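You operate a simulated robot arm through the tools that you are given. There is no shell and no other tool.

You are at the controls of a simulated robot arm. One attempt, no reset.

TASK
Raise the aerials, scan, and set the receiver to the clear channel.
Fine: switch on the splitter and the scanner and leave them on; the microphones stay off; boost, mute and fader stay.

Only the result counts: the job must be done as asked and must still hold three seconds after the hand-in. Knocking over, shifting, dropping, spilling or breaking anything else fails it.

THE ROBOT
A 7-joint arm with a two-finger parallel gripper, fixed in place. Base frame: the origin is at the foot of the arm, x ahead of it, y to its left, z up. Lengths are in m, angles in degrees, forces in N, time in s.
Its first joint turns from -166.0 to 166.0 degrees. Payload 4.4 kg.
Tool frame: the origin (TCP) lies between the finger pads and is the grasp point; the fingertips stand 0.023 m ahead of it; z points along the fingers, y is the line along which they close. Largest opening 0.094 m; finger width 0.038, thickness 0.01; the body of the gripper, 0.054 by 0.096 m, starts 0.039 m behind the TCP.
Orientation is told as [roll, pitch, yaw] about the base's x, y, z axes, in that order, counted from this pose: with the fingers straight down and closing along the base's y, the tool's x points along the base's -x, its y along +y and its z along -z.

THE INTERFACE
- The arm moves only by the tool send_rows. Its argument "plan" is one flat list of numbers, 6 for each row, row after row: the shift along the tool's x, y, z in units of 100 mm (1.0 is 100 mm), then the turn, a rotation vector about the tool's x, y, z in units of 120 degrees (1.0 is 120 degrees). In form: [tx, ty, tz, ax, ay, az, tx, ty, tz, ax, ay, az, ...]. A call has 1 to 20 rows; each row is the pose to reach, as a shift and turn from the pose commanded when the call began, along the tool's axes at that moment. "gripper" is the finger opening in m, from 0 to 0.094, set as the call begins (left out, the last holds). A call with a number of a shift or a turn outside -1 to 1 is refused whole. A row lasts 0.2 s, in which the tool goes at most 0.05 m and 8.6 degrees; a call with a longer step from one row to the next is refused whole, and so is a gripper value outside its range. Where a pose cannot be reached the arm comes as near as it can. A force on the tool above 70 N (or 10 N above the force at the start of the call, whichever is more), or a blocked arm, ends the call early, and 0.2 s more pass. The fingers move at their own pace (about 0.072 m/s each) and stop on an object; they squeeze with about 29 N. The grip force told is the motor's: it shows also when the fingers shut on nothing. Time passes only in rows, and 0.2 s behind the last, so rows that repeat a pose let the fingers close. The reply holds the time, the measured pose of the TCP, the force on the tool along the base axes, the opening and the grip force, in the units named above and with some noise, with the torque about the TCP (base axes, N m) and any sound that the robot's microphone picked up.
- Cameras (640 x 400 px; columns grow to the right, rows downward): "scene" is fixed at [0.0486, -0.4994, 1.0495]; the picture's right is [0.55, -0.84, 0.00], its down [-0.20, -0.13, -0.97] and it looks along [0.81, 0.53, -0.24] (base axes); focal length 323 px, centre (320, 200). "wrist" rides on the gripper at [0.086, 0.016, -0.075] in the tool frame; the picture's right is [-0.18, 0.98, 0.00], its down [-0.58, -0.11, -0.81] and it looks along [-0.79, -0.15, 0.59] (tool axes); focal length 243 px, centre (320, 200).
- get_image(camera): a new picture of that camera. It takes no simulated time.
- measure_at(camera, pixels): for up to 12 pixels [column, row] of the newest picture of that camera ("zoom" is the newest enlarged one), the place [x, y, z] in the base frame of the surface seen there, good to about 0.002 m. It takes no simulated time.
- close_up(camera, box): a new picture of the part [left, top, right, bottom] of that camera's present view, enlarged. It takes no simulated time.
- finish_job(): hands the job in; it is judged then, once.

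Unless the task says otherwise, let go and move clear before handing in.

The tools are called after ">>>" as name(argument=value, ...) on one line, values as JSON. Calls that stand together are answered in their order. send_rows: Moves the arm, as the interface text tells. Its arguments: {"type":"object","properties":{"plan":{"type":"array"},"gripper":{"type":"number"}},"required":["plan"]} The other tools are called the same way: get_image (camera) takes a picture; measure_at (camera, pixels) gives the place of the surface under pixels of a picture; close_up (camera, box) takes an enlarged picture of a part of a camera's view; finish_job () hands the job in.

At the start:

```text
t: 0.0
position: [0.6236, 0.2523, 1.0491]
ee_rot: [0.0, -0.1, 0.0]
force: [-0.1, 0.5, -0.2]
wrist_torque: [-0.03, -0.01, 0.01]
gripper_width: 0.0941
gripper_force: 0.0
```

scene: 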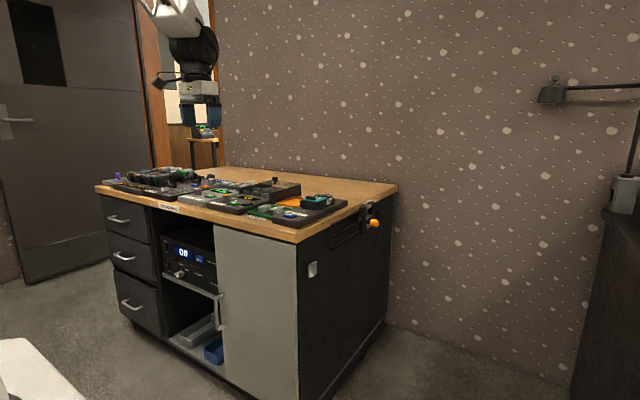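
wrist: 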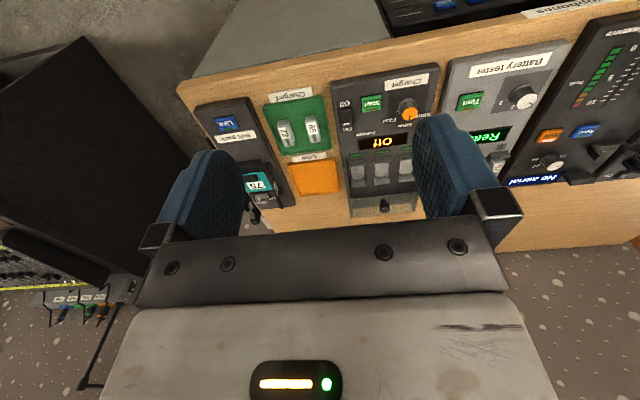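

The pictures show a workbench with many small devices; the wrist view shows chargers, a battery tester and a receiver reading "No aerial". I'll take enlarged views to read the labels.

>>> close_up(camera="scene", box=[90, 150, 250, 250])

>>> close_up(camera="scene", box=[200, 160, 360, 260])

>>> close_up(camera="wrist", box=[440, 0, 640, 200])

>>> close_up(camera="wrist", box=[180, 60, 440, 220])

```text
4.00 times, centred on (170, 200) of scene
```

zoom: 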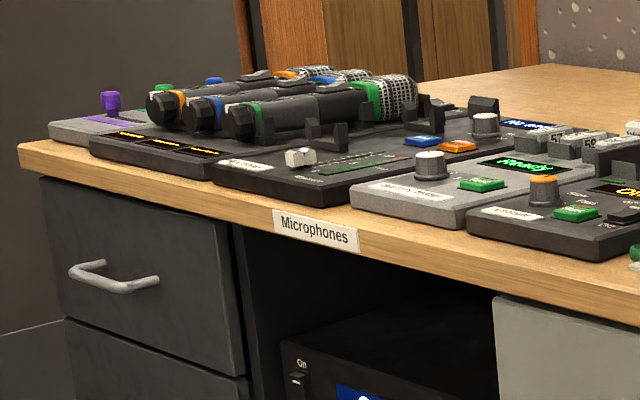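

```text
4.00 times, centred on (280, 210) of scene
```

zoom: 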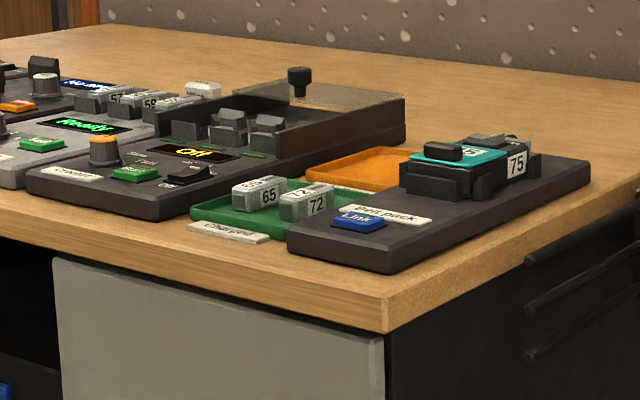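

```text
2.00 times, centred on (540, 100) of wrist
```

zoom: 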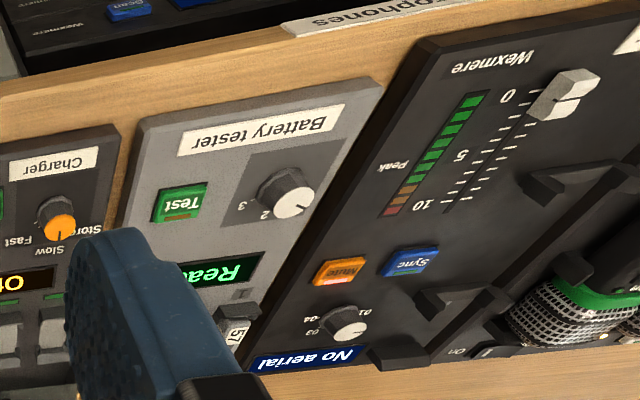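

```text
2.46 times, centred on (310, 140) of wrist
```

zoom: 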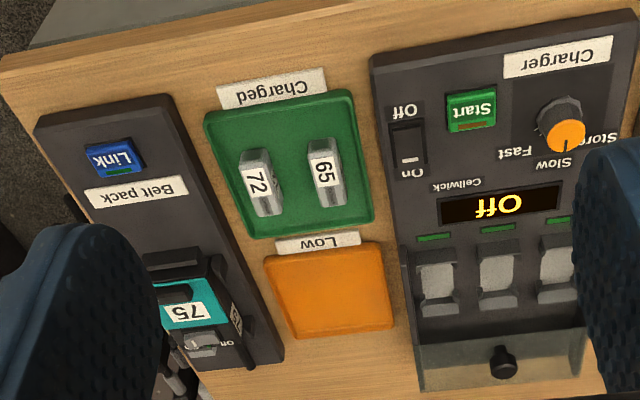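

The receiver has a 01–04 knob and "No aerial". I still need to find the aerials, splitter and scanner, so I'll enlarge the cabinet bay and the other areas.

>>> close_up(camera="scene", box=[150, 220, 246, 280])

>>> close_up(camera="scene", box=[520, 60, 640, 220])

>>> close_up(camera="scene", box=[140, 0, 250, 160])

>>> close_up(camera="scene", box=[280, 180, 400, 300])

>>> close_up(camera="wrist", box=[0, 220, 180, 400])

>>> close_up(camera="wrist", box=[370, 0, 570, 60])

```text
6.67 times, centred on (198, 250) of scene
```

zoom: 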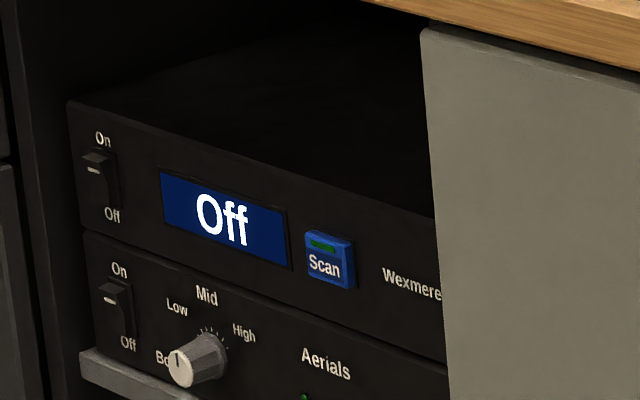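

```text
2.50 times, centred on (580, 140) of scene
```

zoom: 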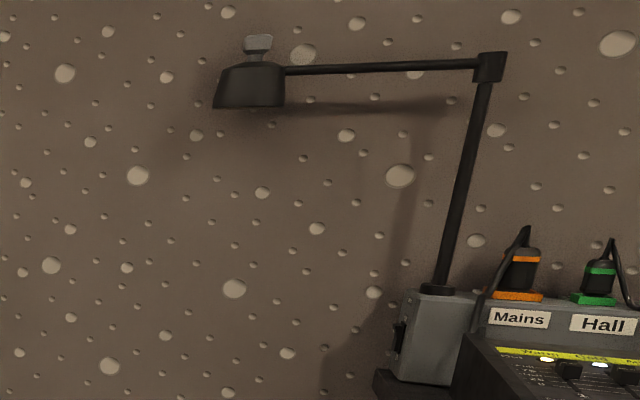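

```text
2.50 times, centred on (195, 80) of scene
```

zoom: 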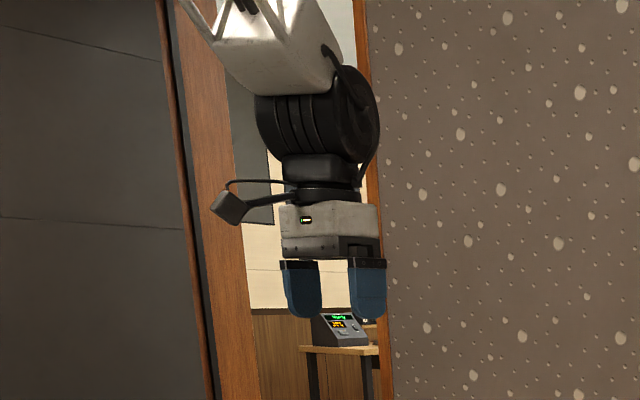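

```text
3.33 times, centred on (340, 240) of scene
```

zoom: 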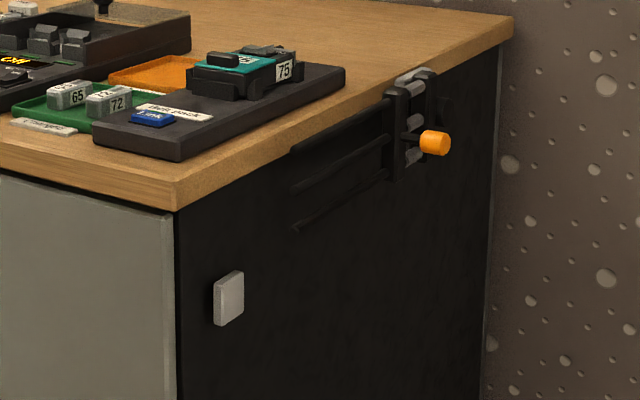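

```text
2.22 times, centred on (90, 310) of wrist
```

zoom: 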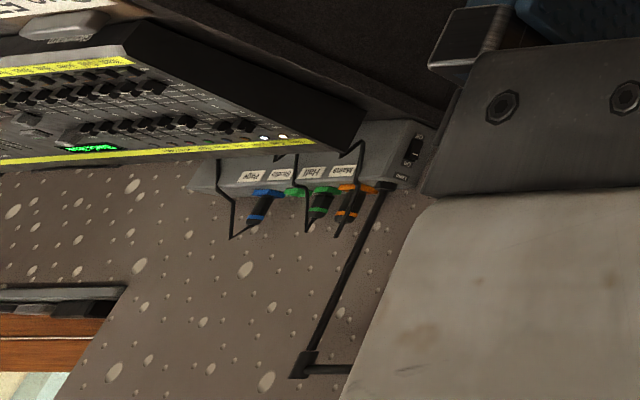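

```text
3.20 times, centred on (470, 30) of wrist
```

zoom: 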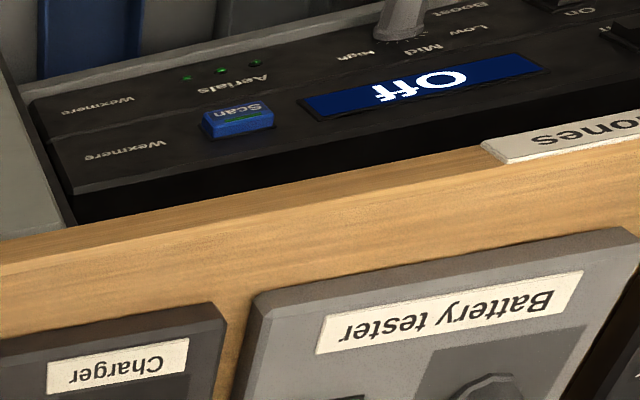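

The cabinet bay holds the scanner (upper, "Scan") and the splitter (lower, "Aerials" lamps, "Boost" knob); the three rods with the orange handle at scene (372,222) are probably the aerials. I'll measure these points.

>>> get_image(camera="scene")

>>> measure_at(camera="scene", pixels=[[374, 223], [364, 208], [361, 228], [340, 240], [370, 206], [345, 230], [330, 247], [314, 269], [296, 240], [397, 185], [220, 308], [217, 260]])

>>> close_up(camera="scene", box=[320, 190, 400, 250])

>>> measure_at(camera="zoom", pixels=[[440, 265], [400, 265], [340, 170], [340, 350], [370, 170], [370, 330], [420, 140], [100, 270], [100, 360], [300, 190], [300, 250], [300, 310]])

>>> close_up(camera="scene", box=[150, 220, 246, 280])

>>> measure_at(camera="zoom", pixels=[[95, 165], [100, 195], [113, 290], [118, 325], [330, 262], [185, 370], [225, 220], [70, 120], [85, 240], [435, 100], [110, 160], [425, 290]])

```text
taken
```

scene: 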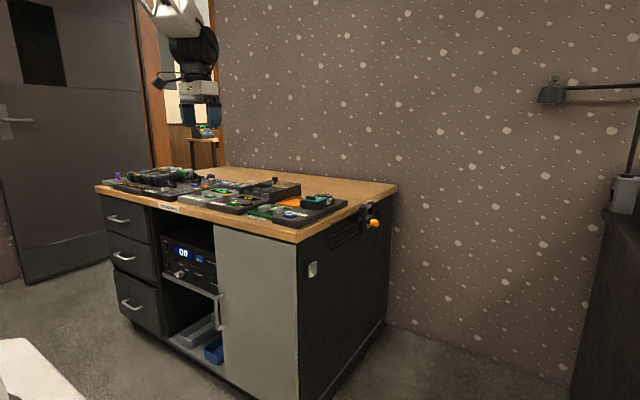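

```text
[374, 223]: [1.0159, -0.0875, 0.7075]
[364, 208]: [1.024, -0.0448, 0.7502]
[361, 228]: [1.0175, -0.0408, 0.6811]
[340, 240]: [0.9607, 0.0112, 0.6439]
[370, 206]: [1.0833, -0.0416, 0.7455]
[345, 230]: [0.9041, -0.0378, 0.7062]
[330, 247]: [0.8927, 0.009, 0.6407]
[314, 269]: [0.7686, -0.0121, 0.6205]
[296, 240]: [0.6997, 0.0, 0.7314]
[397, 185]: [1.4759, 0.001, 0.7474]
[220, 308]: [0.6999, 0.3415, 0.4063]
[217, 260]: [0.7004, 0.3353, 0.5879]
```

```text
6.67 times, centred on (360, 220) of scene
```

zoom: 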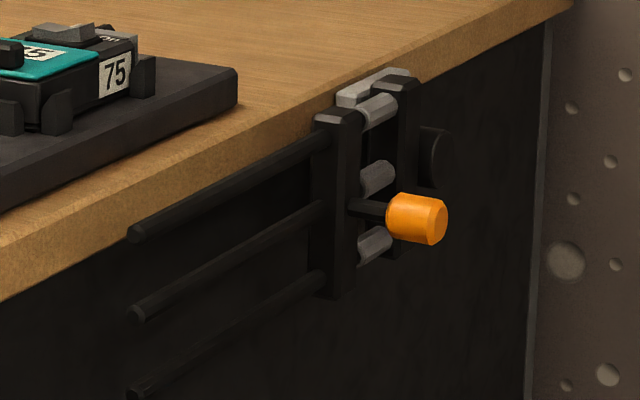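

```text
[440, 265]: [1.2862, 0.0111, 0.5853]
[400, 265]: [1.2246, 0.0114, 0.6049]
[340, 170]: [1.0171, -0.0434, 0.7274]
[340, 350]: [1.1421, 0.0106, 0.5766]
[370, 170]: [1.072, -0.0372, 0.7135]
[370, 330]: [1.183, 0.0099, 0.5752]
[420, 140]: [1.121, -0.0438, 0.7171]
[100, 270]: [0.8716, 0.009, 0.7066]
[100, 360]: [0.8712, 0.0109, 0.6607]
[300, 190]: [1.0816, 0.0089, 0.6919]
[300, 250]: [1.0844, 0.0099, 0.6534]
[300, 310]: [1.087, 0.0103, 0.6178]
```

```text
6.67 times, centred on (198, 250) of scene
```

zoom: 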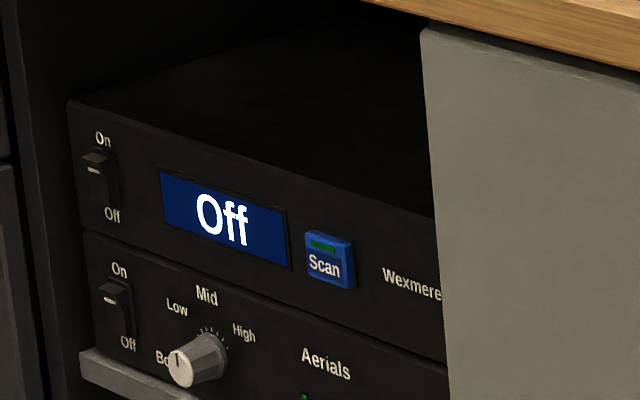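

```text
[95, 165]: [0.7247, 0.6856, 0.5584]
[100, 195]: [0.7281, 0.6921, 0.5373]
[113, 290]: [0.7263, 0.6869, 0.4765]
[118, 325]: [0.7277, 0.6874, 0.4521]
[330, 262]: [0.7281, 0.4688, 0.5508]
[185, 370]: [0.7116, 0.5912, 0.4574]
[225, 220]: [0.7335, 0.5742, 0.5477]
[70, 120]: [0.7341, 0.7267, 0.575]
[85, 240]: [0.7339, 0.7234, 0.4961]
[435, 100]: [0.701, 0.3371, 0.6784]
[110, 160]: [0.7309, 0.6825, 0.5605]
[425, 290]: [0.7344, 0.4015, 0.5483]
```

The aerial rack sits on the cabinet's right side near (1.03, -0.05, 0.71), orange knob included. I'll move the arm toward -y in free space to view it with the wrist camera.

>>> send_rows(plan=[0, -0.45, 0, 0, 0, 0, 0, -0.9, 0, 0, 0, 0], gripper=0.0)

>>> send_rows(plan=[0, -0.45, 0, 0, 0, 0, 0, -0.9, 0, 0, 0, 0])

>>> send_rows(plan=[0, -0.45, 0, 0, 0, 0, 0, -0.9, 0, 0, 0, 0])

>>> send_rows(plan=[0, -0.45, 0, 0, 0, 0, 0, -0.9, 0, 0, 0, 0])

>>> send_rows(plan=[0, -0.4, 0.2, 0, 0, 0, 0, -0.8, 0.4, 0, 0, 0, 0, -0.8, 0.4, 0, 0, -0.07, 0, -0.8, 0.4, 0, 0, -0.14, 0, -0.8, 0.4, 0, 0, -0.21])

>>> get_image(camera="wrist")

```text
t: 0.6
position: [0.622, 0.1621, 1.0495]
ee_rot: [-0.1, -0.1, 0.0]
force: [0.6, 0.1, -0.5]
wrist_torque: [0.02, -0.04, 0.0]
gripper_width: 0.0094
gripper_force: 0.1
```

```text
t: 1.2
position: [0.6232, 0.0736, 1.0476]
ee_rot: [-0.1, 0.0, 0.0]
force: [1.3, -0.1, -0.3]
wrist_torque: [0.05, -0.02, 0.02]
gripper_width: 0.0
gripper_force: 29.0
```

```text
t: 1.8
position: [0.6228, -0.0165, 1.0505]
ee_rot: [0.0, -0.1, 0.0]
force: [0.3, 0.8, 0.6]
wrist_torque: [0.03, -0.03, 0.03]
gripper_width: 0.0
gripper_force: 29.5
```

```text
t: 2.4
position: [0.6259, -0.1073, 1.05]
ee_rot: [-0.1, 0.0, 0.0]
force: [-0.1, -0.8, 0.8]
wrist_torque: [0.04, -0.03, 0.01]
gripper_width: 0.0
gripper_force: 29.2
```

```text
t: 3.6
position: [0.6228, -0.1845, 1.0085]
ee_rot: [0.1, -0.1, 25.3]
force: [0.3, -1.1, 0.1]
wrist_torque: [-0.01, 0.04, 0.05]
gripper_width: 0.0
gripper_force: 29.2
```

```text
taken
```

wrist: 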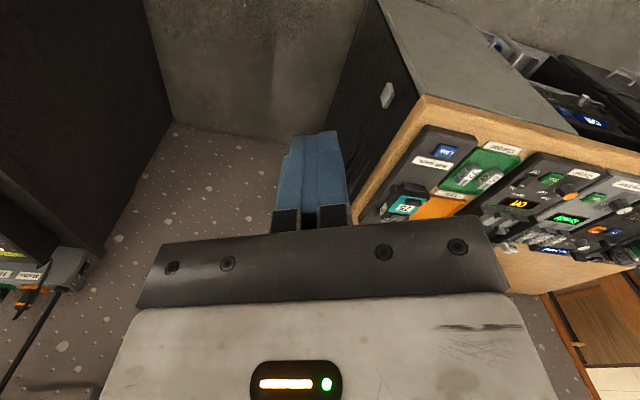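

The rack is hidden behind the fingers (around pixel 330,190). I'll tilt the tool forward so the camera looks more level and yaw it a little more.

>>> send_rows(plan=[0, 0, 0, 0, -0.07, 0, 0, 0, 0, 0, -0.14, 0, 0, 0, 0, 0, -0.21, 0, 0, 0, 0, 0, -0.28, 0, 0, 0, 0, 0, -0.35, 0])

>>> get_image(camera="wrist")

>>> get_image(camera="scene")

```text
t: 4.8
position: [0.6238, -0.1861, 1.0091]
ee_rot: [-0.1, -42.1, 25.2]
force: [0.6, 0.1, 0.6]
wrist_torque: [0.01, 0.04, 0.0]
gripper_width: 0.0
gripper_force: 28.3
```

```text
taken
```

wrist: 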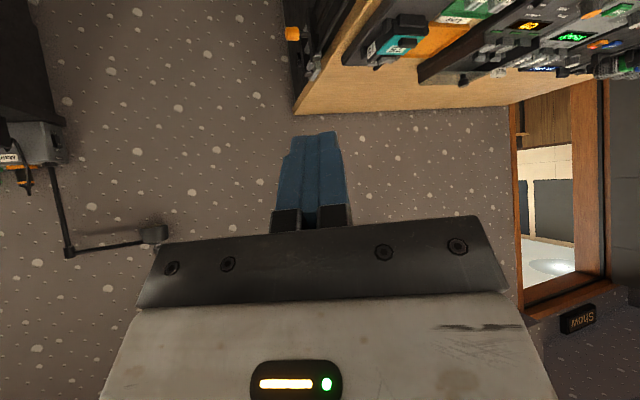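

```text
taken
```

scene: 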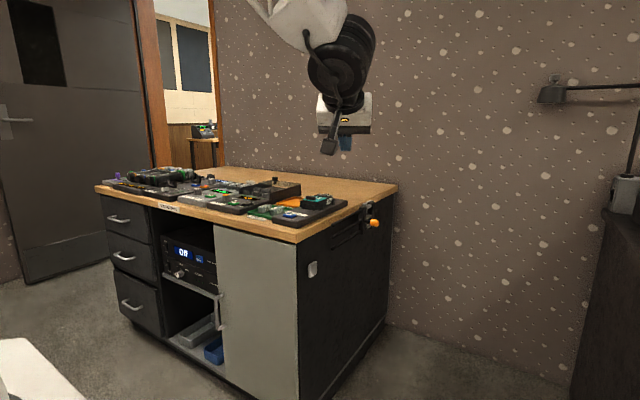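

The orange knob appears at (292,33), at the top edge. I'll lower the arm and move it a bit to -y, with some un-tilt, to see the rack properly.

>>> send_rows(plan=[0.34, -0.25, 0.37, 0, 0, 0, 0.67, -0.5, 0.74, 0, 0, 0])

>>> send_rows(plan=[0.3, -0.25, 0.3, 0, 0.05, 0, 0.6, -0.5, 0.6, 0, 0.1, 0])

>>> get_image(camera="wrist")

```text
refused: row 1 steps farther than a row can; nothing moved
```

```text
t: 5.4
position: [0.6404, -0.2335, 0.9241]
ee_rot: [0.0, -30.0, 25.2]
force: [-0.3, -0.5, 0.8]
wrist_torque: [-0.02, 0.02, 0.05]
gripper_width: 0.0001
gripper_force: 29.3
```

```text
taken
```

wrist: 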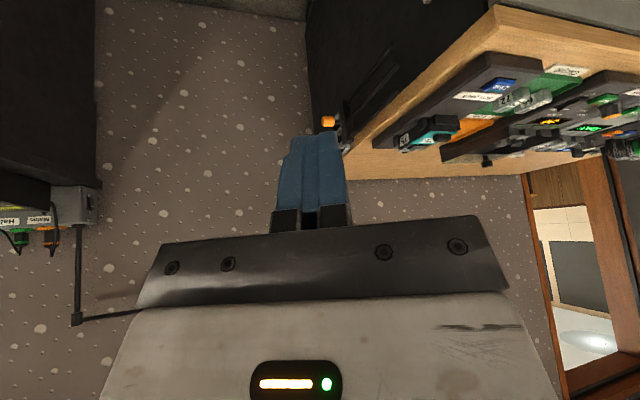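

The knob is now at (328,122) and the rods at (370,80). I'll go lower, further to -y, and yaw slightly for a side view of the rack.

>>> send_rows(plan=[0.15, -0.3, 0.3, 0, 0, 0, 0.3, -0.6, 0.6, 0, 0, 0])

>>> send_rows(plan=[0.15, -0.3, 0.3, 0, 0, 0, 0.3, -0.6, 0.6, 0, 0, 0])

>>> send_rows(plan=[0.05, -0.3, 0.05, 0, 0, -0.06, 0.1, -0.6, 0.1, 0, 0, -0.12, 0.1, -0.6, 0.1, 0, 0, -0.18])

>>> get_image(camera="wrist")

```text
t: 6.0
position: [0.6694, -0.2886, 0.8582]
ee_rot: [0.0, -30.1, 25.3]
force: [-0.1, 0.0, 1.0]
wrist_torque: [0.01, 0.01, 0.05]
gripper_width: 0.0
gripper_force: 28.9
```

```text
t: 6.6
position: [0.6984, -0.3396, 0.791]
ee_rot: [0.0, -30.0, 25.3]
force: [-0.3, 0.3, 0.2]
wrist_torque: [-0.01, 0.02, -0.02]
gripper_width: 0.0001
gripper_force: 29.6
```

```text
t: 7.4
position: [0.7192, -0.395, 0.7763]
ee_rot: [-12.0, -27.7, 49.8]
force: [0.3, 0.5, 0.2]
wrist_torque: [0.03, 0.02, -0.04]
gripper_width: 0.0001
gripper_force: 29.0
```

```text
taken
```

wrist: 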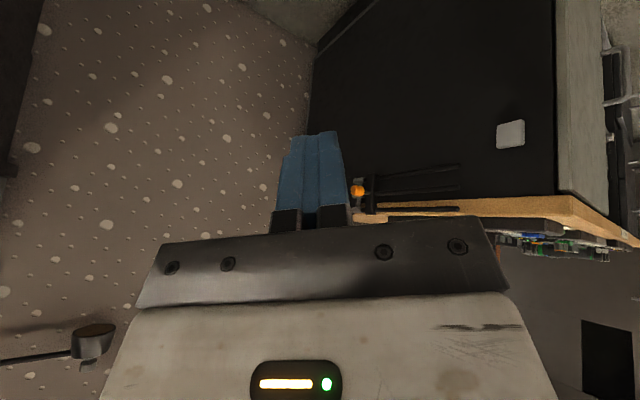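

>>> close_up(camera="wrist", box=[340, 150, 480, 230])

>>> measure_at(camera="wrist", pixels=[[357, 191], [371, 190], [460, 166], [460, 188], [455, 209], [369, 178], [373, 205]])

```text
4.57 times, centred on (410, 190) of wrist
```

zoom: 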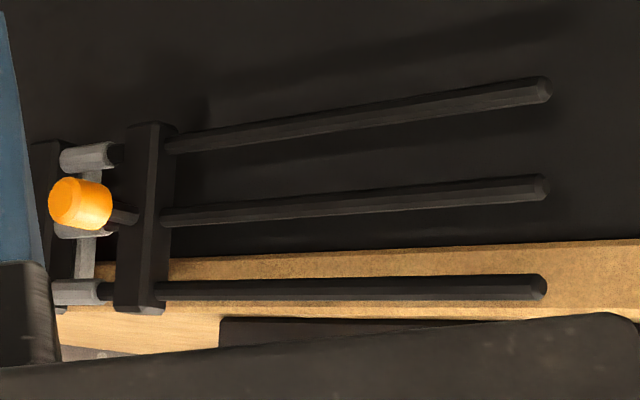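

```text
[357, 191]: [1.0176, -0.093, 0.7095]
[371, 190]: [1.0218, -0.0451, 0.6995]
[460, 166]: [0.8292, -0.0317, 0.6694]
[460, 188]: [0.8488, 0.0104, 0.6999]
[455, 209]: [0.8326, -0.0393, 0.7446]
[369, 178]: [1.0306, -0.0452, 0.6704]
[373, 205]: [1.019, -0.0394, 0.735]
```

The three rods pass through a slab at x≈1.02, and the orange knob is at (1.017,-0.093,0.71). I'll turn back a little so the whole rack shows beside the fingers.

>>> send_rows(plan=[0, -0.3, 0, 0, 0, 0.05, 0, -0.6, 0, 0, 0, 0.1])

>>> send_rows(plan=[-0.3, 0.0, 0.3, 0, 0, 0.03, -0.6, 0, 0.6, 0, 0, 0.06])

>>> get_image(camera="wrist")

>>> close_up(camera="wrist", box=[340, 100, 500, 220])

```text
t: 8.0
position: [0.762, -0.4379, 0.7868]
ee_rot: [-5.4, -29.5, 36.1]
force: [-0.2, -0.6, -0.5]
wrist_torque: [0.04, -0.02, 0.0]
gripper_width: 0.0
gripper_force: 29.1
```

```text
t: 8.6
position: [0.8306, -0.394, 0.7655]
ee_rot: [-1.4, -30.1, 27.8]
force: [0.3, 0.0, 0.2]
wrist_torque: [-0.03, 0.01, 0.01]
gripper_width: 0.0
gripper_force: 28.8
```

```text
taken
```

wrist: 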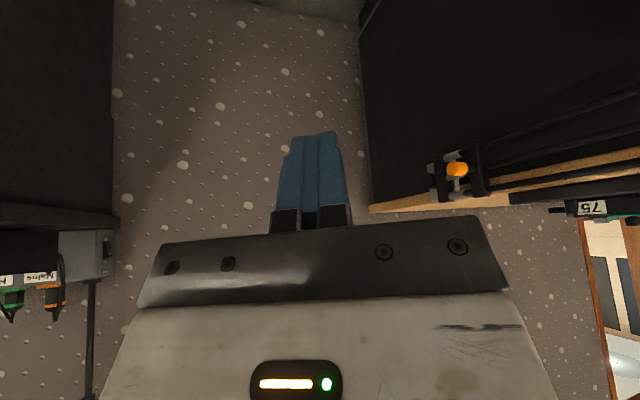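

```text
3.33 times, centred on (420, 160) of wrist
```

zoom: 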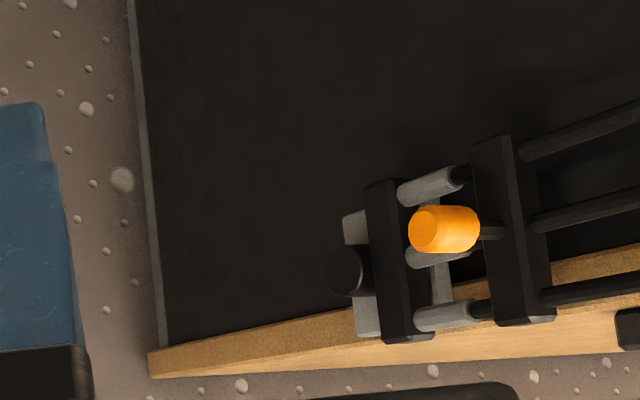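

I can see the rack fully now: orange cylinder at zoom (445,230), two slabs, grey sleeves, a back plate and a black disc. I'll measure the parts.

>>> measure_at(camera="zoom", pixels=[[425, 232], [450, 228], [470, 222], [490, 232], [500, 180], [520, 290], [385, 250], [345, 270], [358, 300], [440, 320], [432, 187], [440, 290]])

>>> measure_at(camera="zoom", pixels=[[435, 260], [445, 208], [450, 250], [420, 215], [375, 190], [400, 335], [490, 150], [530, 318], [535, 145], [600, 205], [380, 270], [300, 250]])

>>> close_up(camera="wrist", box=[415, 140, 505, 210])

```text
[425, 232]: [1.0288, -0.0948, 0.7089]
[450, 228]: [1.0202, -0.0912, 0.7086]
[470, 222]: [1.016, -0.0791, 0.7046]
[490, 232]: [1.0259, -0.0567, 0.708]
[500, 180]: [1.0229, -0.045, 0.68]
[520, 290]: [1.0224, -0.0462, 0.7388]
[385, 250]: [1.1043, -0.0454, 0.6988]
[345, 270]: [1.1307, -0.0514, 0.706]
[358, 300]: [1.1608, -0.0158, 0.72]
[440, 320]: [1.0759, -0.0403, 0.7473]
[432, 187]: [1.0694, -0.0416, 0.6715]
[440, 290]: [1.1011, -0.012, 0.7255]
```

```text
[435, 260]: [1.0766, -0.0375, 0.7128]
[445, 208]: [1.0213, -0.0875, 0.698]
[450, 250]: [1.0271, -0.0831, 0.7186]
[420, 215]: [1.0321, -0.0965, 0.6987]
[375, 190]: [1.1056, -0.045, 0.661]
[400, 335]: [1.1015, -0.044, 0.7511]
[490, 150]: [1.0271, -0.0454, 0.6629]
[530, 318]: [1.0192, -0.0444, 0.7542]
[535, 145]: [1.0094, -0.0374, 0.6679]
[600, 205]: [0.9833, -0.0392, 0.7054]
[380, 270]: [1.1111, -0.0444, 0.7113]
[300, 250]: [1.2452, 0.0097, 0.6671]
```

```text
5.71 times, centred on (460, 175) of wrist
```

zoom: 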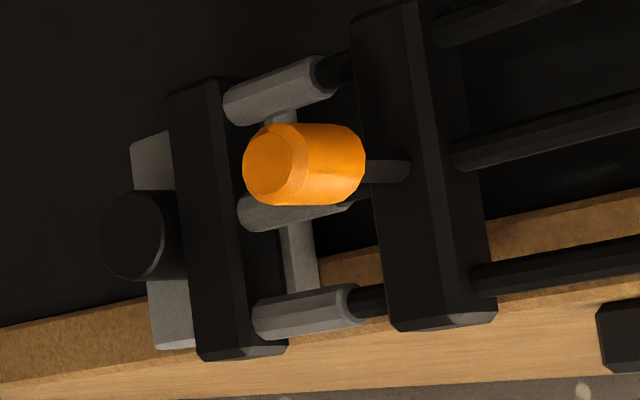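

The whole rack looks like it pivots on the black disc near (1.13, z 0.706), and the orange knob on its front slab is the handle (axis along y, x≈1.028, z≈0.708). I'll back off a bit and turn the tool to horizontal with the fingers closing vertically, ready to grip the knob.

>>> send_rows(plan=[0.14, 0.3, -0.19, 0, 0, 0, 0.28, 0.6, -0.38, 0, 0, 0, 0.41, 0.91, -0.58, 0, 0, 0])

>>> send_rows(plan=[0, 0, 0, 0, -0.0625, 0, 0, 0, 0, 0, -0.125, 0, 0, 0, 0, 0, -0.1875, 0, 0, 0, 0, 0, -0.25, 0, 0, 0, 0, 0, -0.3125, 0, 0, 0, 0, 0, -0.375, 0, 0, 0, 0, 0, -0.4375, 0, 0, 0, 0, 0, -0.5, 0])

>>> send_rows(plan=[0, 0, 0, 0, 0, -0.0625, 0, 0, 0, 0, 0, -0.125, 0, 0, 0, 0, 0, -0.1875, 0, 0, 0, 0, 0, -0.25, 0, 0, 0, 0, 0, -0.3125, 0, 0, 0, 0, 0, -0.375, 0, 0, 0, 0, 0, -0.4375, 0, 0, 0, 0, 0, -0.5, 0, 0, 0, 0, 0, -0.5625, 0, 0, 0, 0, 0, -0.625, 0, 0, 0, 0, 0, -0.6875, 0, 0, 0, 0, 0, -0.75], gripper=0.06)

>>> get_image(camera="wrist")

>>> get_image(camera="scene")

```text
t: 9.4
position: [0.7282, -0.3434, 0.794]
ee_rot: [-1.4, -30.0, 27.9]
force: [-0.1, -0.6, 0.9]
wrist_torque: [0.02, -0.03, 0.0]
gripper_width: 0.0002
gripper_force: 29.3
```

```text
t: 11.2
position: [0.7305, -0.3426, 0.7921]
ee_rot: [-95.7, -88.8, 122.8]
force: [-0.4, -0.5, 0.2]
wrist_torque: [0.0, 0.02, -0.01]
gripper_width: 0.0001
gripper_force: 29.0
```

```text
t: 13.8
position: [0.878, -0.4172, 0.9989]
ee_rot: [-78.4, -28.4, 116.2]
force: [0.1, 0.6, 1.1]
wrist_torque: [-0.09, 0.14, 0.03]
gripper_width: 0.0603
gripper_force: 0.0
out of reach, approached as far as the arm can: row 4, 5, 6, 7, 8, 9, 10, 11, 12
```

```text
taken
```

wrist: 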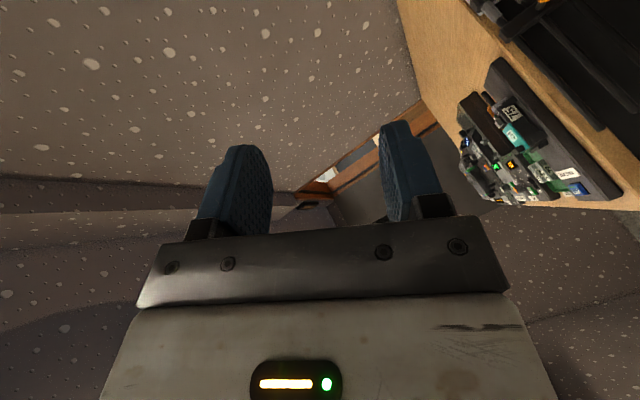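

```text
taken
```

scene: 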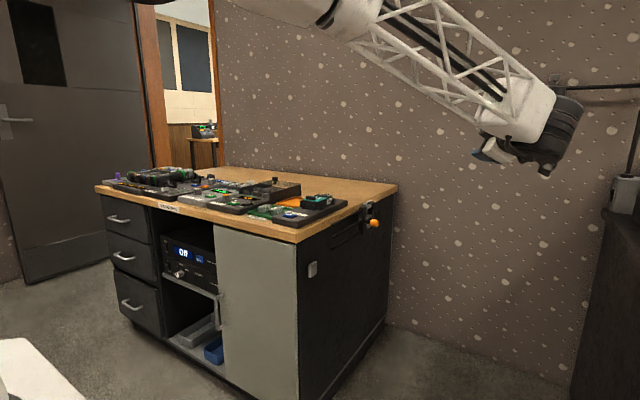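

The roll by -90° was out of reach, and the arm drifted to (0.878,-0.417,0.999), so a joint limit was hit. I'll check what the reference pose is by turning back slightly about the tool's z.

>>> send_rows(plan=[0, 0, 0, 0, 0, 0.06])

```text
t: 14.2
position: [0.8753, -0.4189, 0.9975]
ee_rot: [-77.3, -35.6, 114.3]
force: [-0.8, -0.2, -0.7]
wrist_torque: [-0.01, -0.01, 0.02]
gripper_width: 0.0599
gripper_force: 0.0
```

The arm's reference is the pose it actually reached, so I can continue from here. I'll turn to a pose with yaw 35° and pitch -60° (fingers pointing forward and down, closed), to lift the knob from below.

>>> send_rows(plan=[0, 0, 0, -0.0144, 0.02, 0.062, 0, 0, 0, -0.0287, 0.04, 0.124, 0, 0, 0, -0.0431, 0.06, 0.186, 0, 0, 0, -0.0574, 0.08, 0.248, 0, 0, 0, -0.0718, 0.1, 0.31, 0, 0, 0, -0.0861, 0.12, 0.372, 0, 0, 0, -0.1005, 0.14, 0.434], gripper=0.0)

```text
t: 15.8
position: [0.8746, -0.4246, 0.996]
ee_rot: [0.3, -59.9, 34.7]
force: [0.3, 0.1, -0.3]
wrist_torque: [0.03, -0.03, 0.01]
gripper_width: 0.0002
gripper_force: 28.9
```

Orientation reached: [0.3,-59.9,34.7]. Now I'll move down and in toward a point below and behind the knob, (0.90,-0.22,0.65).

>>> send_rows(plan=[0.257, 0.17, 0.325, 0, 0, 0, 0.513, 0.34, 0.65, 0, 0, 0, 0.77, 0.51, 0.975, 0, 0, 0])

>>> send_rows(plan=[0.257, 0.17, 0.325, 0, 0, 0, 0.513, 0.34, 0.65, 0, 0, 0, 0.77, 0.51, 0.975, 0, 0, 0])

>>> send_rows(plan=[0.257, 0.17, 0.325, 0, 0, 0, 0.513, 0.34, 0.65, 0, 0, 0, 0.77, 0.51, 0.975, 0, 0, 0])

>>> get_image(camera="scene")

>>> get_image(camera="wrist")

```text
t: 16.6
position: [0.883, -0.3561, 0.8824]
ee_rot: [0.1, -60.0, 35.0]
force: [0.6, 1.0, 0.8]
wrist_torque: [-0.03, 0.02, 0.02]
gripper_width: 0.0002
gripper_force: 28.9
```

```text
t: 17.4
position: [0.8925, -0.2904, 0.7689]
ee_rot: [-0.1, -60.1, 35.2]
force: [0.6, 0.3, -0.6]
wrist_torque: [-0.03, 0.05, 0.0]
gripper_width: 0.0
gripper_force: 29.0
```

```text
t: 18.2
position: [0.9031, -0.2222, 0.6522]
ee_rot: [0.0, -60.0, 35.0]
force: [0.8, -0.2, 1.0]
wrist_torque: [-0.04, 0.0, 0.01]
gripper_width: 0.0
gripper_force: 29.5
```

```text
taken
```

scene: 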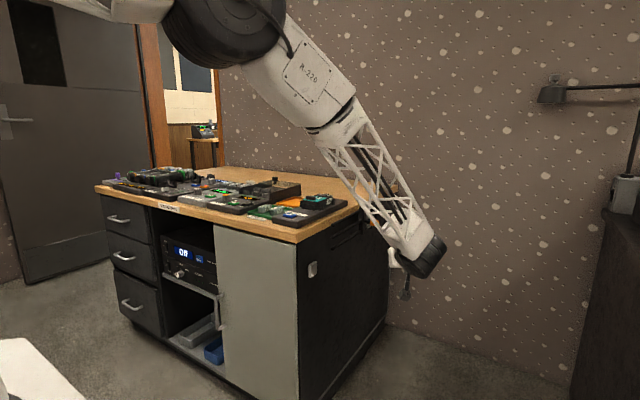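

```text
taken
```

wrist: 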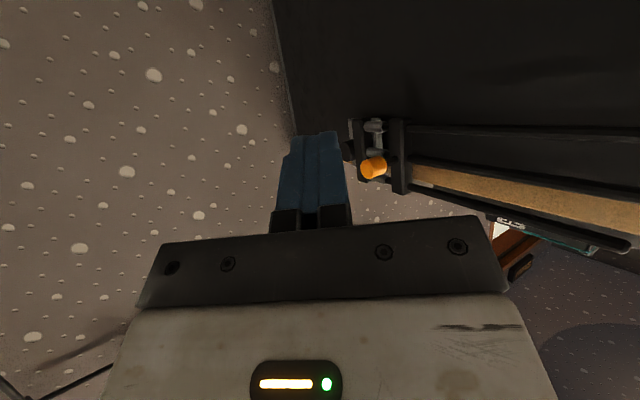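

The tool is at (0.903,-0.222,0.652) and the knob is at pixel (374,167). I'll move to just below the knob.

>>> send_rows(plan=[-0.184, 0.105, 0.304, 0, 0, 0, -0.368, 0.211, 0.607, 0, 0, 0])

>>> send_rows(plan=[-0.184, 0.105, 0.304, 0, 0, 0, -0.368, 0.211, 0.607, 0, 0, 0])

>>> get_image(camera="scene")

>>> get_image(camera="wrist")

```text
t: 18.8
position: [0.9466, -0.1622, 0.6524]
ee_rot: [0.3, -60.1, 34.8]
force: [0.5, 1.0, 0.1]
wrist_torque: [-0.04, 0.0, -0.04]
gripper_width: 0.0
gripper_force: 29.1
```

```text
t: 19.4
position: [0.9932, -0.1037, 0.6528]
ee_rot: [0.2, -60.0, 34.9]
force: [0.2, 0.3, -0.1]
wrist_torque: [-0.03, -0.01, -0.02]
gripper_width: 0.0
gripper_force: 29.1
```

```text
taken
```

scene: 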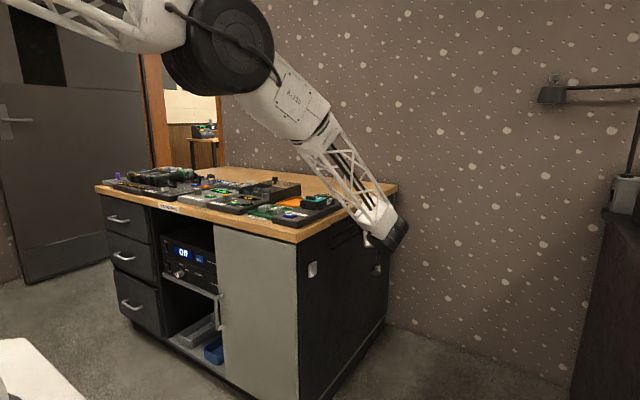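

```text
taken
```

wrist: 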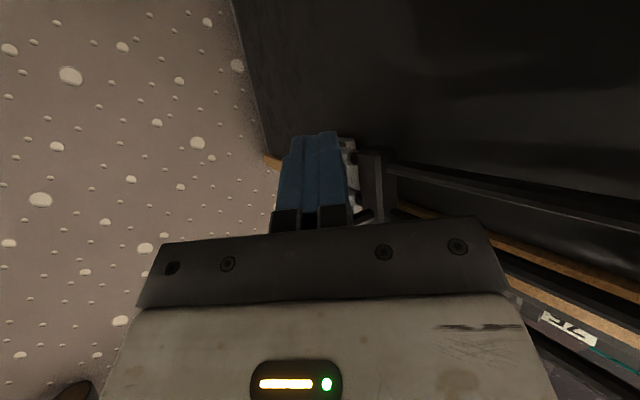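

The fingers are just below the knob, clear of the rods. I'll push upward, beginning the arc, and watch the force.

>>> send_rows(plan=[-0.1, 0, 0, 0, 0, 0, -0.2, 0, 0, 0, 0, 0, -0.28, 0, 0, 0, 0, 0, -0.35, 0, 0, 0, 0, 0, -0.45, -0.006, -0.045, 0, 0, 0, -0.548, -0.013, -0.093, 0, 0, 0])

>>> close_up(camera="scene", box=[300, 160, 420, 260])

>>> get_image(camera="wrist")

```text
t: 20.8
position: [1.0088, -0.0955, 0.7055]
ee_rot: [0.1, -60.0, 34.9]
force: [-29.9, -15.6, -0.1]
wrist_torque: [0.23, -0.46, -0.28]
gripper_width: 0.0001
gripper_force: 28.8
```

```text
4.00 times, centred on (360, 210) of scene
```

zoom: 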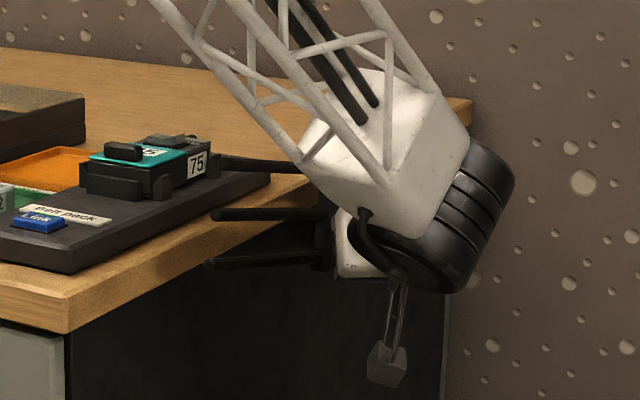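

```text
taken
```

wrist: 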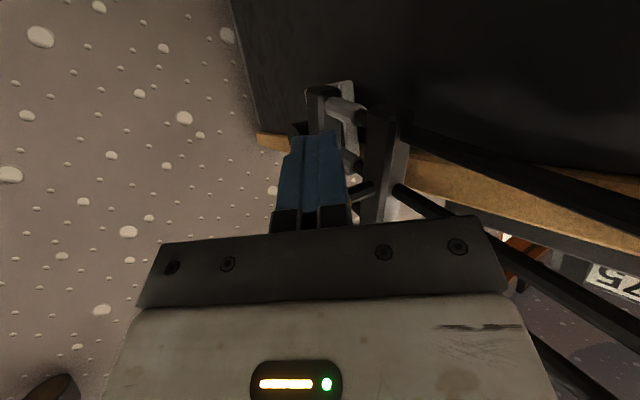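

The rack does turn: the rods have begun to rise. The force is (-30,-16,0), so I'll measure where the rods are now before continuing.

>>> measure_at(camera="zoom", pixels=[[230, 160], [280, 165], [220, 214], [300, 213], [215, 264], [300, 256], [325, 230], [325, 265], [330, 205]])

>>> close_up(camera="wrist", box=[260, 70, 460, 230])

>>> measure_at(camera="zoom", pixels=[[170, 80], [180, 150], [345, 220], [395, 200], [385, 150], [420, 380], [265, 110], [285, 290], [330, 390], [285, 350], [310, 60]])

```text
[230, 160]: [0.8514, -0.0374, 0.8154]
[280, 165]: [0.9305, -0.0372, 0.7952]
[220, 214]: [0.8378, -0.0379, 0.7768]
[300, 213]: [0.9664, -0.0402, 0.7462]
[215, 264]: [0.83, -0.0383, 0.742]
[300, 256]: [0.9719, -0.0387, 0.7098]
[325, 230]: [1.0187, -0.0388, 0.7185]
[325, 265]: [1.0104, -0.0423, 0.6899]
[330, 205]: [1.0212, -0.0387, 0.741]
```

```text
2.50 times, centred on (360, 150) of wrist
```

zoom: 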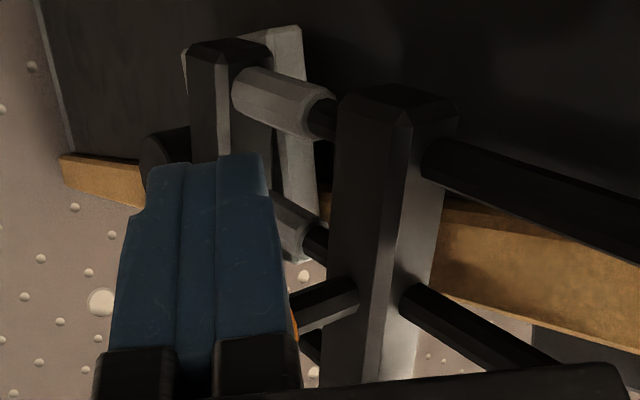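

```text
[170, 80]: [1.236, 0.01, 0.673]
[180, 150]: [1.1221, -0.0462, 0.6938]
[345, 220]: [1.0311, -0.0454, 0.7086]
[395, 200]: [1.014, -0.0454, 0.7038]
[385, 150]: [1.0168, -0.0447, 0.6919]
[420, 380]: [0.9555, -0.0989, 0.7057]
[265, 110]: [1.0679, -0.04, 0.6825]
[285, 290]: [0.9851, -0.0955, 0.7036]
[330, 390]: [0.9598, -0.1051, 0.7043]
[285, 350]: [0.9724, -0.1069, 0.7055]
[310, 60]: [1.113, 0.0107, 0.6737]
```

The middle rod now slopes 13.4° and fits a pivot at about (1.135, z 0.706), so the model is right. The sideways force suggests the knob sits on the tapered tip, so I'll drop back a little and see whether the rack stays.

>>> send_rows(plan=[0.1, 0, 0, 0, 0, 0, 0.2, 0, 0, 0, 0, 0])

>>> close_up(camera="wrist", box=[260, 70, 460, 230])

>>> close_up(camera="scene", box=[300, 160, 420, 260])

>>> measure_at(camera="zoom", pixels=[[220, 214], [300, 213], [240, 160], [280, 165]])

```text
t: 21.4
position: [1.0028, -0.099, 0.6886]
ee_rot: [0.0, -60.1, 35.0]
force: [0.3, -0.2, 0.1]
wrist_torque: [-0.01, 0.01, 0.05]
gripper_width: 0.0
gripper_force: 29.5
```

```text
2.50 times, centred on (360, 150) of wrist
```

zoom: 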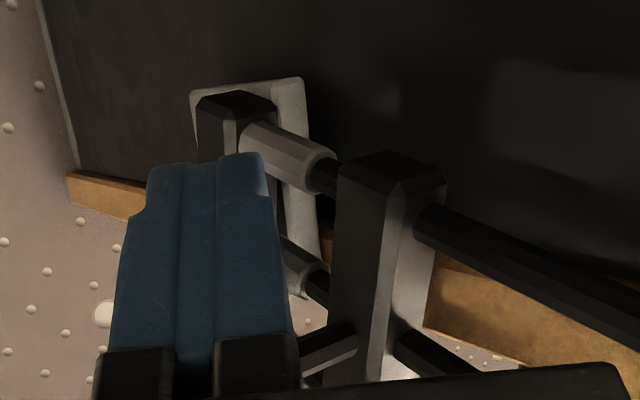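

```text
4.00 times, centred on (360, 210) of scene
```

zoom: 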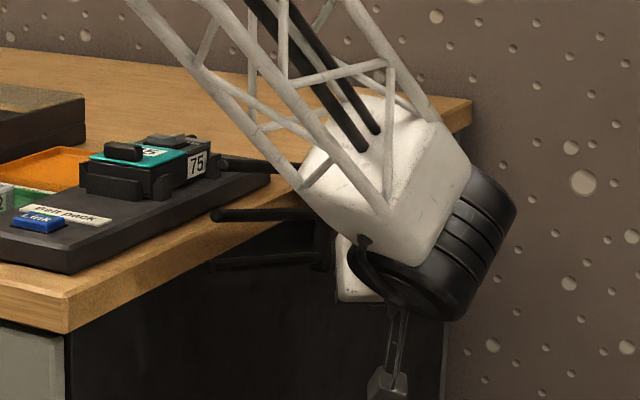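

```text
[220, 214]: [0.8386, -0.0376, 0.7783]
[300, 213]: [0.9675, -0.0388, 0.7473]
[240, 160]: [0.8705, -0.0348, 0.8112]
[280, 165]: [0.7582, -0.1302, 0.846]
```

The rack holds its 13.5° by friction after I lowered the finger, and the contact force is gone. I'll put the finger a bit further under the knob and push on along the arc to about 35°.

>>> send_rows(plan=[0, 0, 0.106, 0, 0, 0, -0.12, -0.02, 0.106, 0, 0, 0, -0.216, -0.03, 0.106, 0, 0, 0, -0.317, -0.05, 0.08, 0, 0, 0, -0.418, -0.07, 0.056, 0, 0, 0, -0.508, -0.097, 0.048, 0, 0, 0, -0.598, -0.124, 0.04, 0, 0, 0])

>>> close_up(camera="wrist", box=[260, 70, 460, 230])

>>> close_up(camera="scene", box=[300, 140, 420, 240])

```text
t: 23.0
position: [1.0357, -0.0893, 0.7391]
ee_rot: [0.1, -60.1, 34.9]
force: [-1.4, -1.7, -4.4]
wrist_torque: [0.07, 0.02, 0.01]
gripper_width: 0.0001
gripper_force: 28.9
```

```text
2.50 times, centred on (360, 150) of wrist
```

zoom: 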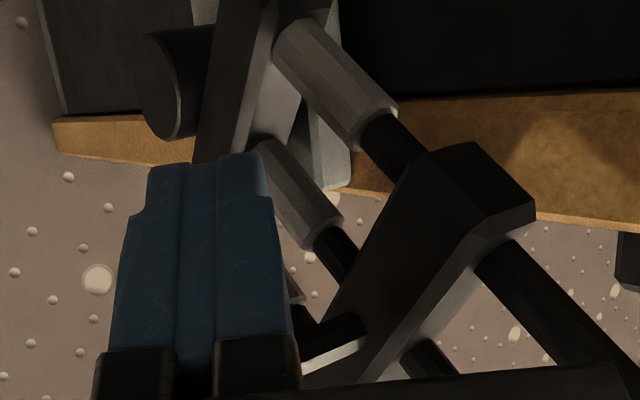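

```text
4.00 times, centred on (360, 190) of scene
```

zoom: 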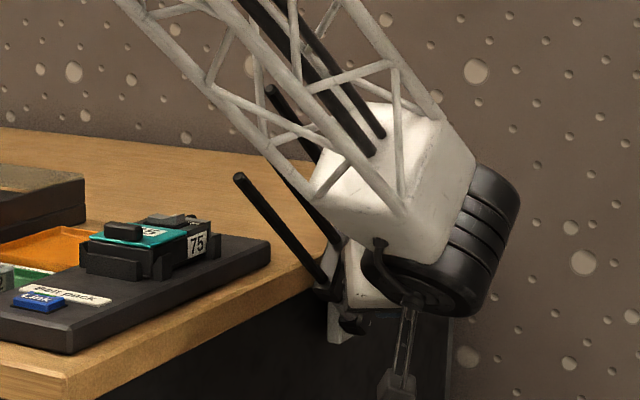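

The force is small (5 N) and the rods are now about 35° up. I'll check how near the forearm truss is to the rods.

>>> measure_at(camera="zoom", pixels=[[240, 180], [320, 285], [275, 95], [310, 150], [300, 160], [320, 190], [250, 110], [345, 270], [390, 200], [230, 90], [330, 110], [355, 285]])

```text
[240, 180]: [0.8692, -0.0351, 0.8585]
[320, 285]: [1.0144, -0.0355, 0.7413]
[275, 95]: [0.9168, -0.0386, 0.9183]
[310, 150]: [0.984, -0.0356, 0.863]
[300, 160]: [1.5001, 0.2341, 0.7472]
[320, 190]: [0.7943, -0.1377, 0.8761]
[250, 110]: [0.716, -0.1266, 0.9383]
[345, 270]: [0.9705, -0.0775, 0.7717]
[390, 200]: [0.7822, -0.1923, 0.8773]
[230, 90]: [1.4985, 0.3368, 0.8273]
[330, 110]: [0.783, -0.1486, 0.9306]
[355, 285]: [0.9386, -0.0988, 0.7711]
```

The truss is at y≈-0.13, well clear of the rods at y≈-0.037, and the rods stand at about 39°. I'll carry on along the arc to about 70°.

>>> send_rows(plan=[-0.11, -0.05, 0.015, 0, 0, 0, -0.22, -0.096, 0.03, 0, 0, 0, -0.298, -0.14, 0.055, 0, 0, 0, -0.376, -0.184, 0.085, 0, 0, 0, -0.45, -0.23, 0.125, 0, 0, 0, -0.513, -0.281, 0.167, 0, 0, 0])

>>> close_up(camera="wrist", box=[260, 70, 460, 230])

>>> close_up(camera="scene", box=[300, 100, 440, 240])

```text
t: 24.4
position: [1.0831, -0.0912, 0.7756]
ee_rot: [0.2, -60.0, 34.9]
force: [-3.7, -3.4, -2.7]
wrist_torque: [0.08, -0.04, -0.05]
gripper_width: 0.0
gripper_force: 29.0
```

```text
2.50 times, centred on (360, 150) of wrist
```

zoom: 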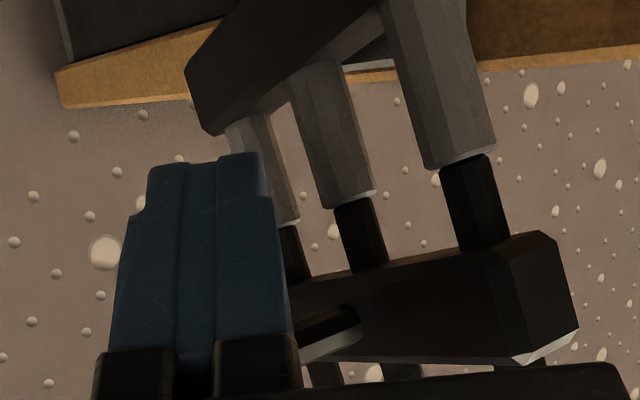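

```text
2.86 times, centred on (370, 170) of scene
```

zoom: 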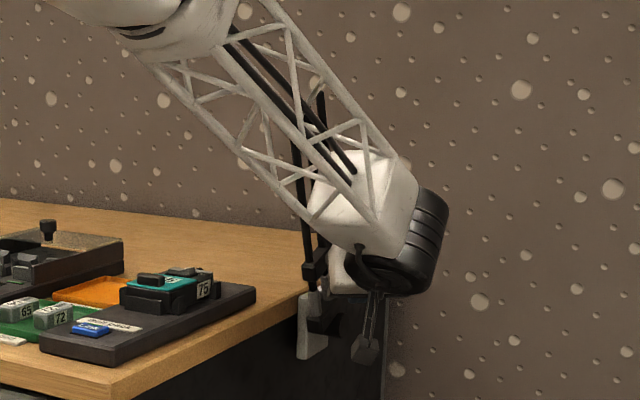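

The rods look nearly upright already. I'll measure their slope before finishing the arc.

>>> measure_at(camera="zoom", pixels=[[297, 150], [303, 200], [310, 230], [320, 105], [326, 100], [308, 275], [320, 245]])

```text
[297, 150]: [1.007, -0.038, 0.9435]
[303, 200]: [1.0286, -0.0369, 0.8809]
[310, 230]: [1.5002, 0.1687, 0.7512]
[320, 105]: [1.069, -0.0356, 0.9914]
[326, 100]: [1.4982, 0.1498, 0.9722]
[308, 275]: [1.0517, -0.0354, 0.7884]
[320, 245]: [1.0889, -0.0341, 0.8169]
```

The rods stand at about 71°. I'll push through the last 19° toward upright.

>>> send_rows(plan=[-0.05, -0.047, 0.047, 0, 0, 0, -0.102, -0.093, 0.094, 0, 0, 0, -0.15, -0.15, 0.156, 0, 0, 0, -0.193, -0.2, 0.218, 0, 0, 0])

>>> close_up(camera="wrist", box=[260, 70, 460, 230])

>>> close_up(camera="scene", box=[300, 100, 440, 240])

```text
t: 25.4
position: [1.1186, -0.0912, 0.7802]
ee_rot: [0.3, -59.9, 34.8]
force: [-6.4, -1.8, -4.4]
wrist_torque: [0.05, -0.11, -0.04]
gripper_width: 0.0003
gripper_force: 29.0
```

```text
2.50 times, centred on (360, 150) of wrist
```

zoom: 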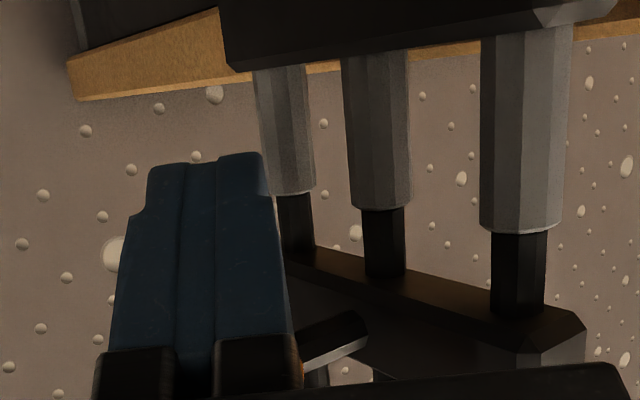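

```text
2.86 times, centred on (370, 170) of scene
```

zoom: 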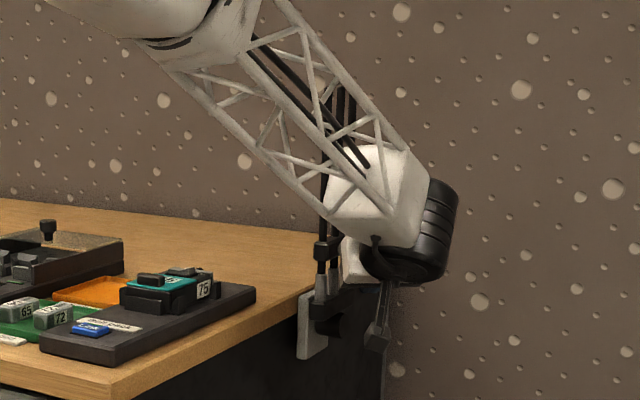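

The rods look upright now, with low force. I'll measure the angle and nudge 1 cm further to find the end stop.

>>> measure_at(camera="zoom", pixels=[[323, 160], [323, 200], [331, 95], [339, 85], [320, 260], [340, 110]])

>>> send_rows(plan=[-0.02, -0.028, 0.036, 0, 0, 0, -0.041, -0.057, 0.071, 0, 0, 0])

>>> close_up(camera="scene", box=[300, 100, 440, 240])

>>> measure_at(camera="zoom", pixels=[[323, 160], [323, 200], [324, 180], [325, 190], [326, 170]])

```text
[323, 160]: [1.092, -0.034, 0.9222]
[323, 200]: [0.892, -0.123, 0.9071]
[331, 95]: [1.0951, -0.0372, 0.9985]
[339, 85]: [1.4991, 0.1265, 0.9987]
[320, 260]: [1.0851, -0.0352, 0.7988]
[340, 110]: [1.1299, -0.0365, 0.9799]
```

```text
t: 26.0
position: [1.1271, -0.091, 0.7752]
ee_rot: [0.4, -59.8, 34.7]
force: [-30.5, -7.9, -24.8]
wrist_torque: [0.28, -0.69, -0.19]
gripper_width: 0.0
gripper_force: 28.8
```

```text
2.86 times, centred on (370, 170) of scene
```

zoom: 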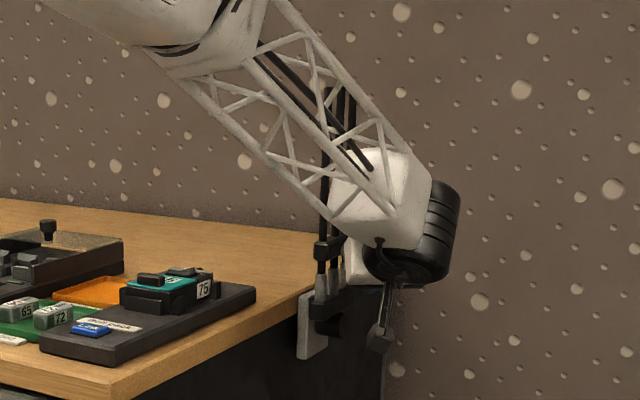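

```text
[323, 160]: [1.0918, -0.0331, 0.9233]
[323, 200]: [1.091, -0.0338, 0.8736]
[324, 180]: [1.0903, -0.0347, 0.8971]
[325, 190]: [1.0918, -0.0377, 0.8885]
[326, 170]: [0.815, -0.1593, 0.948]
```

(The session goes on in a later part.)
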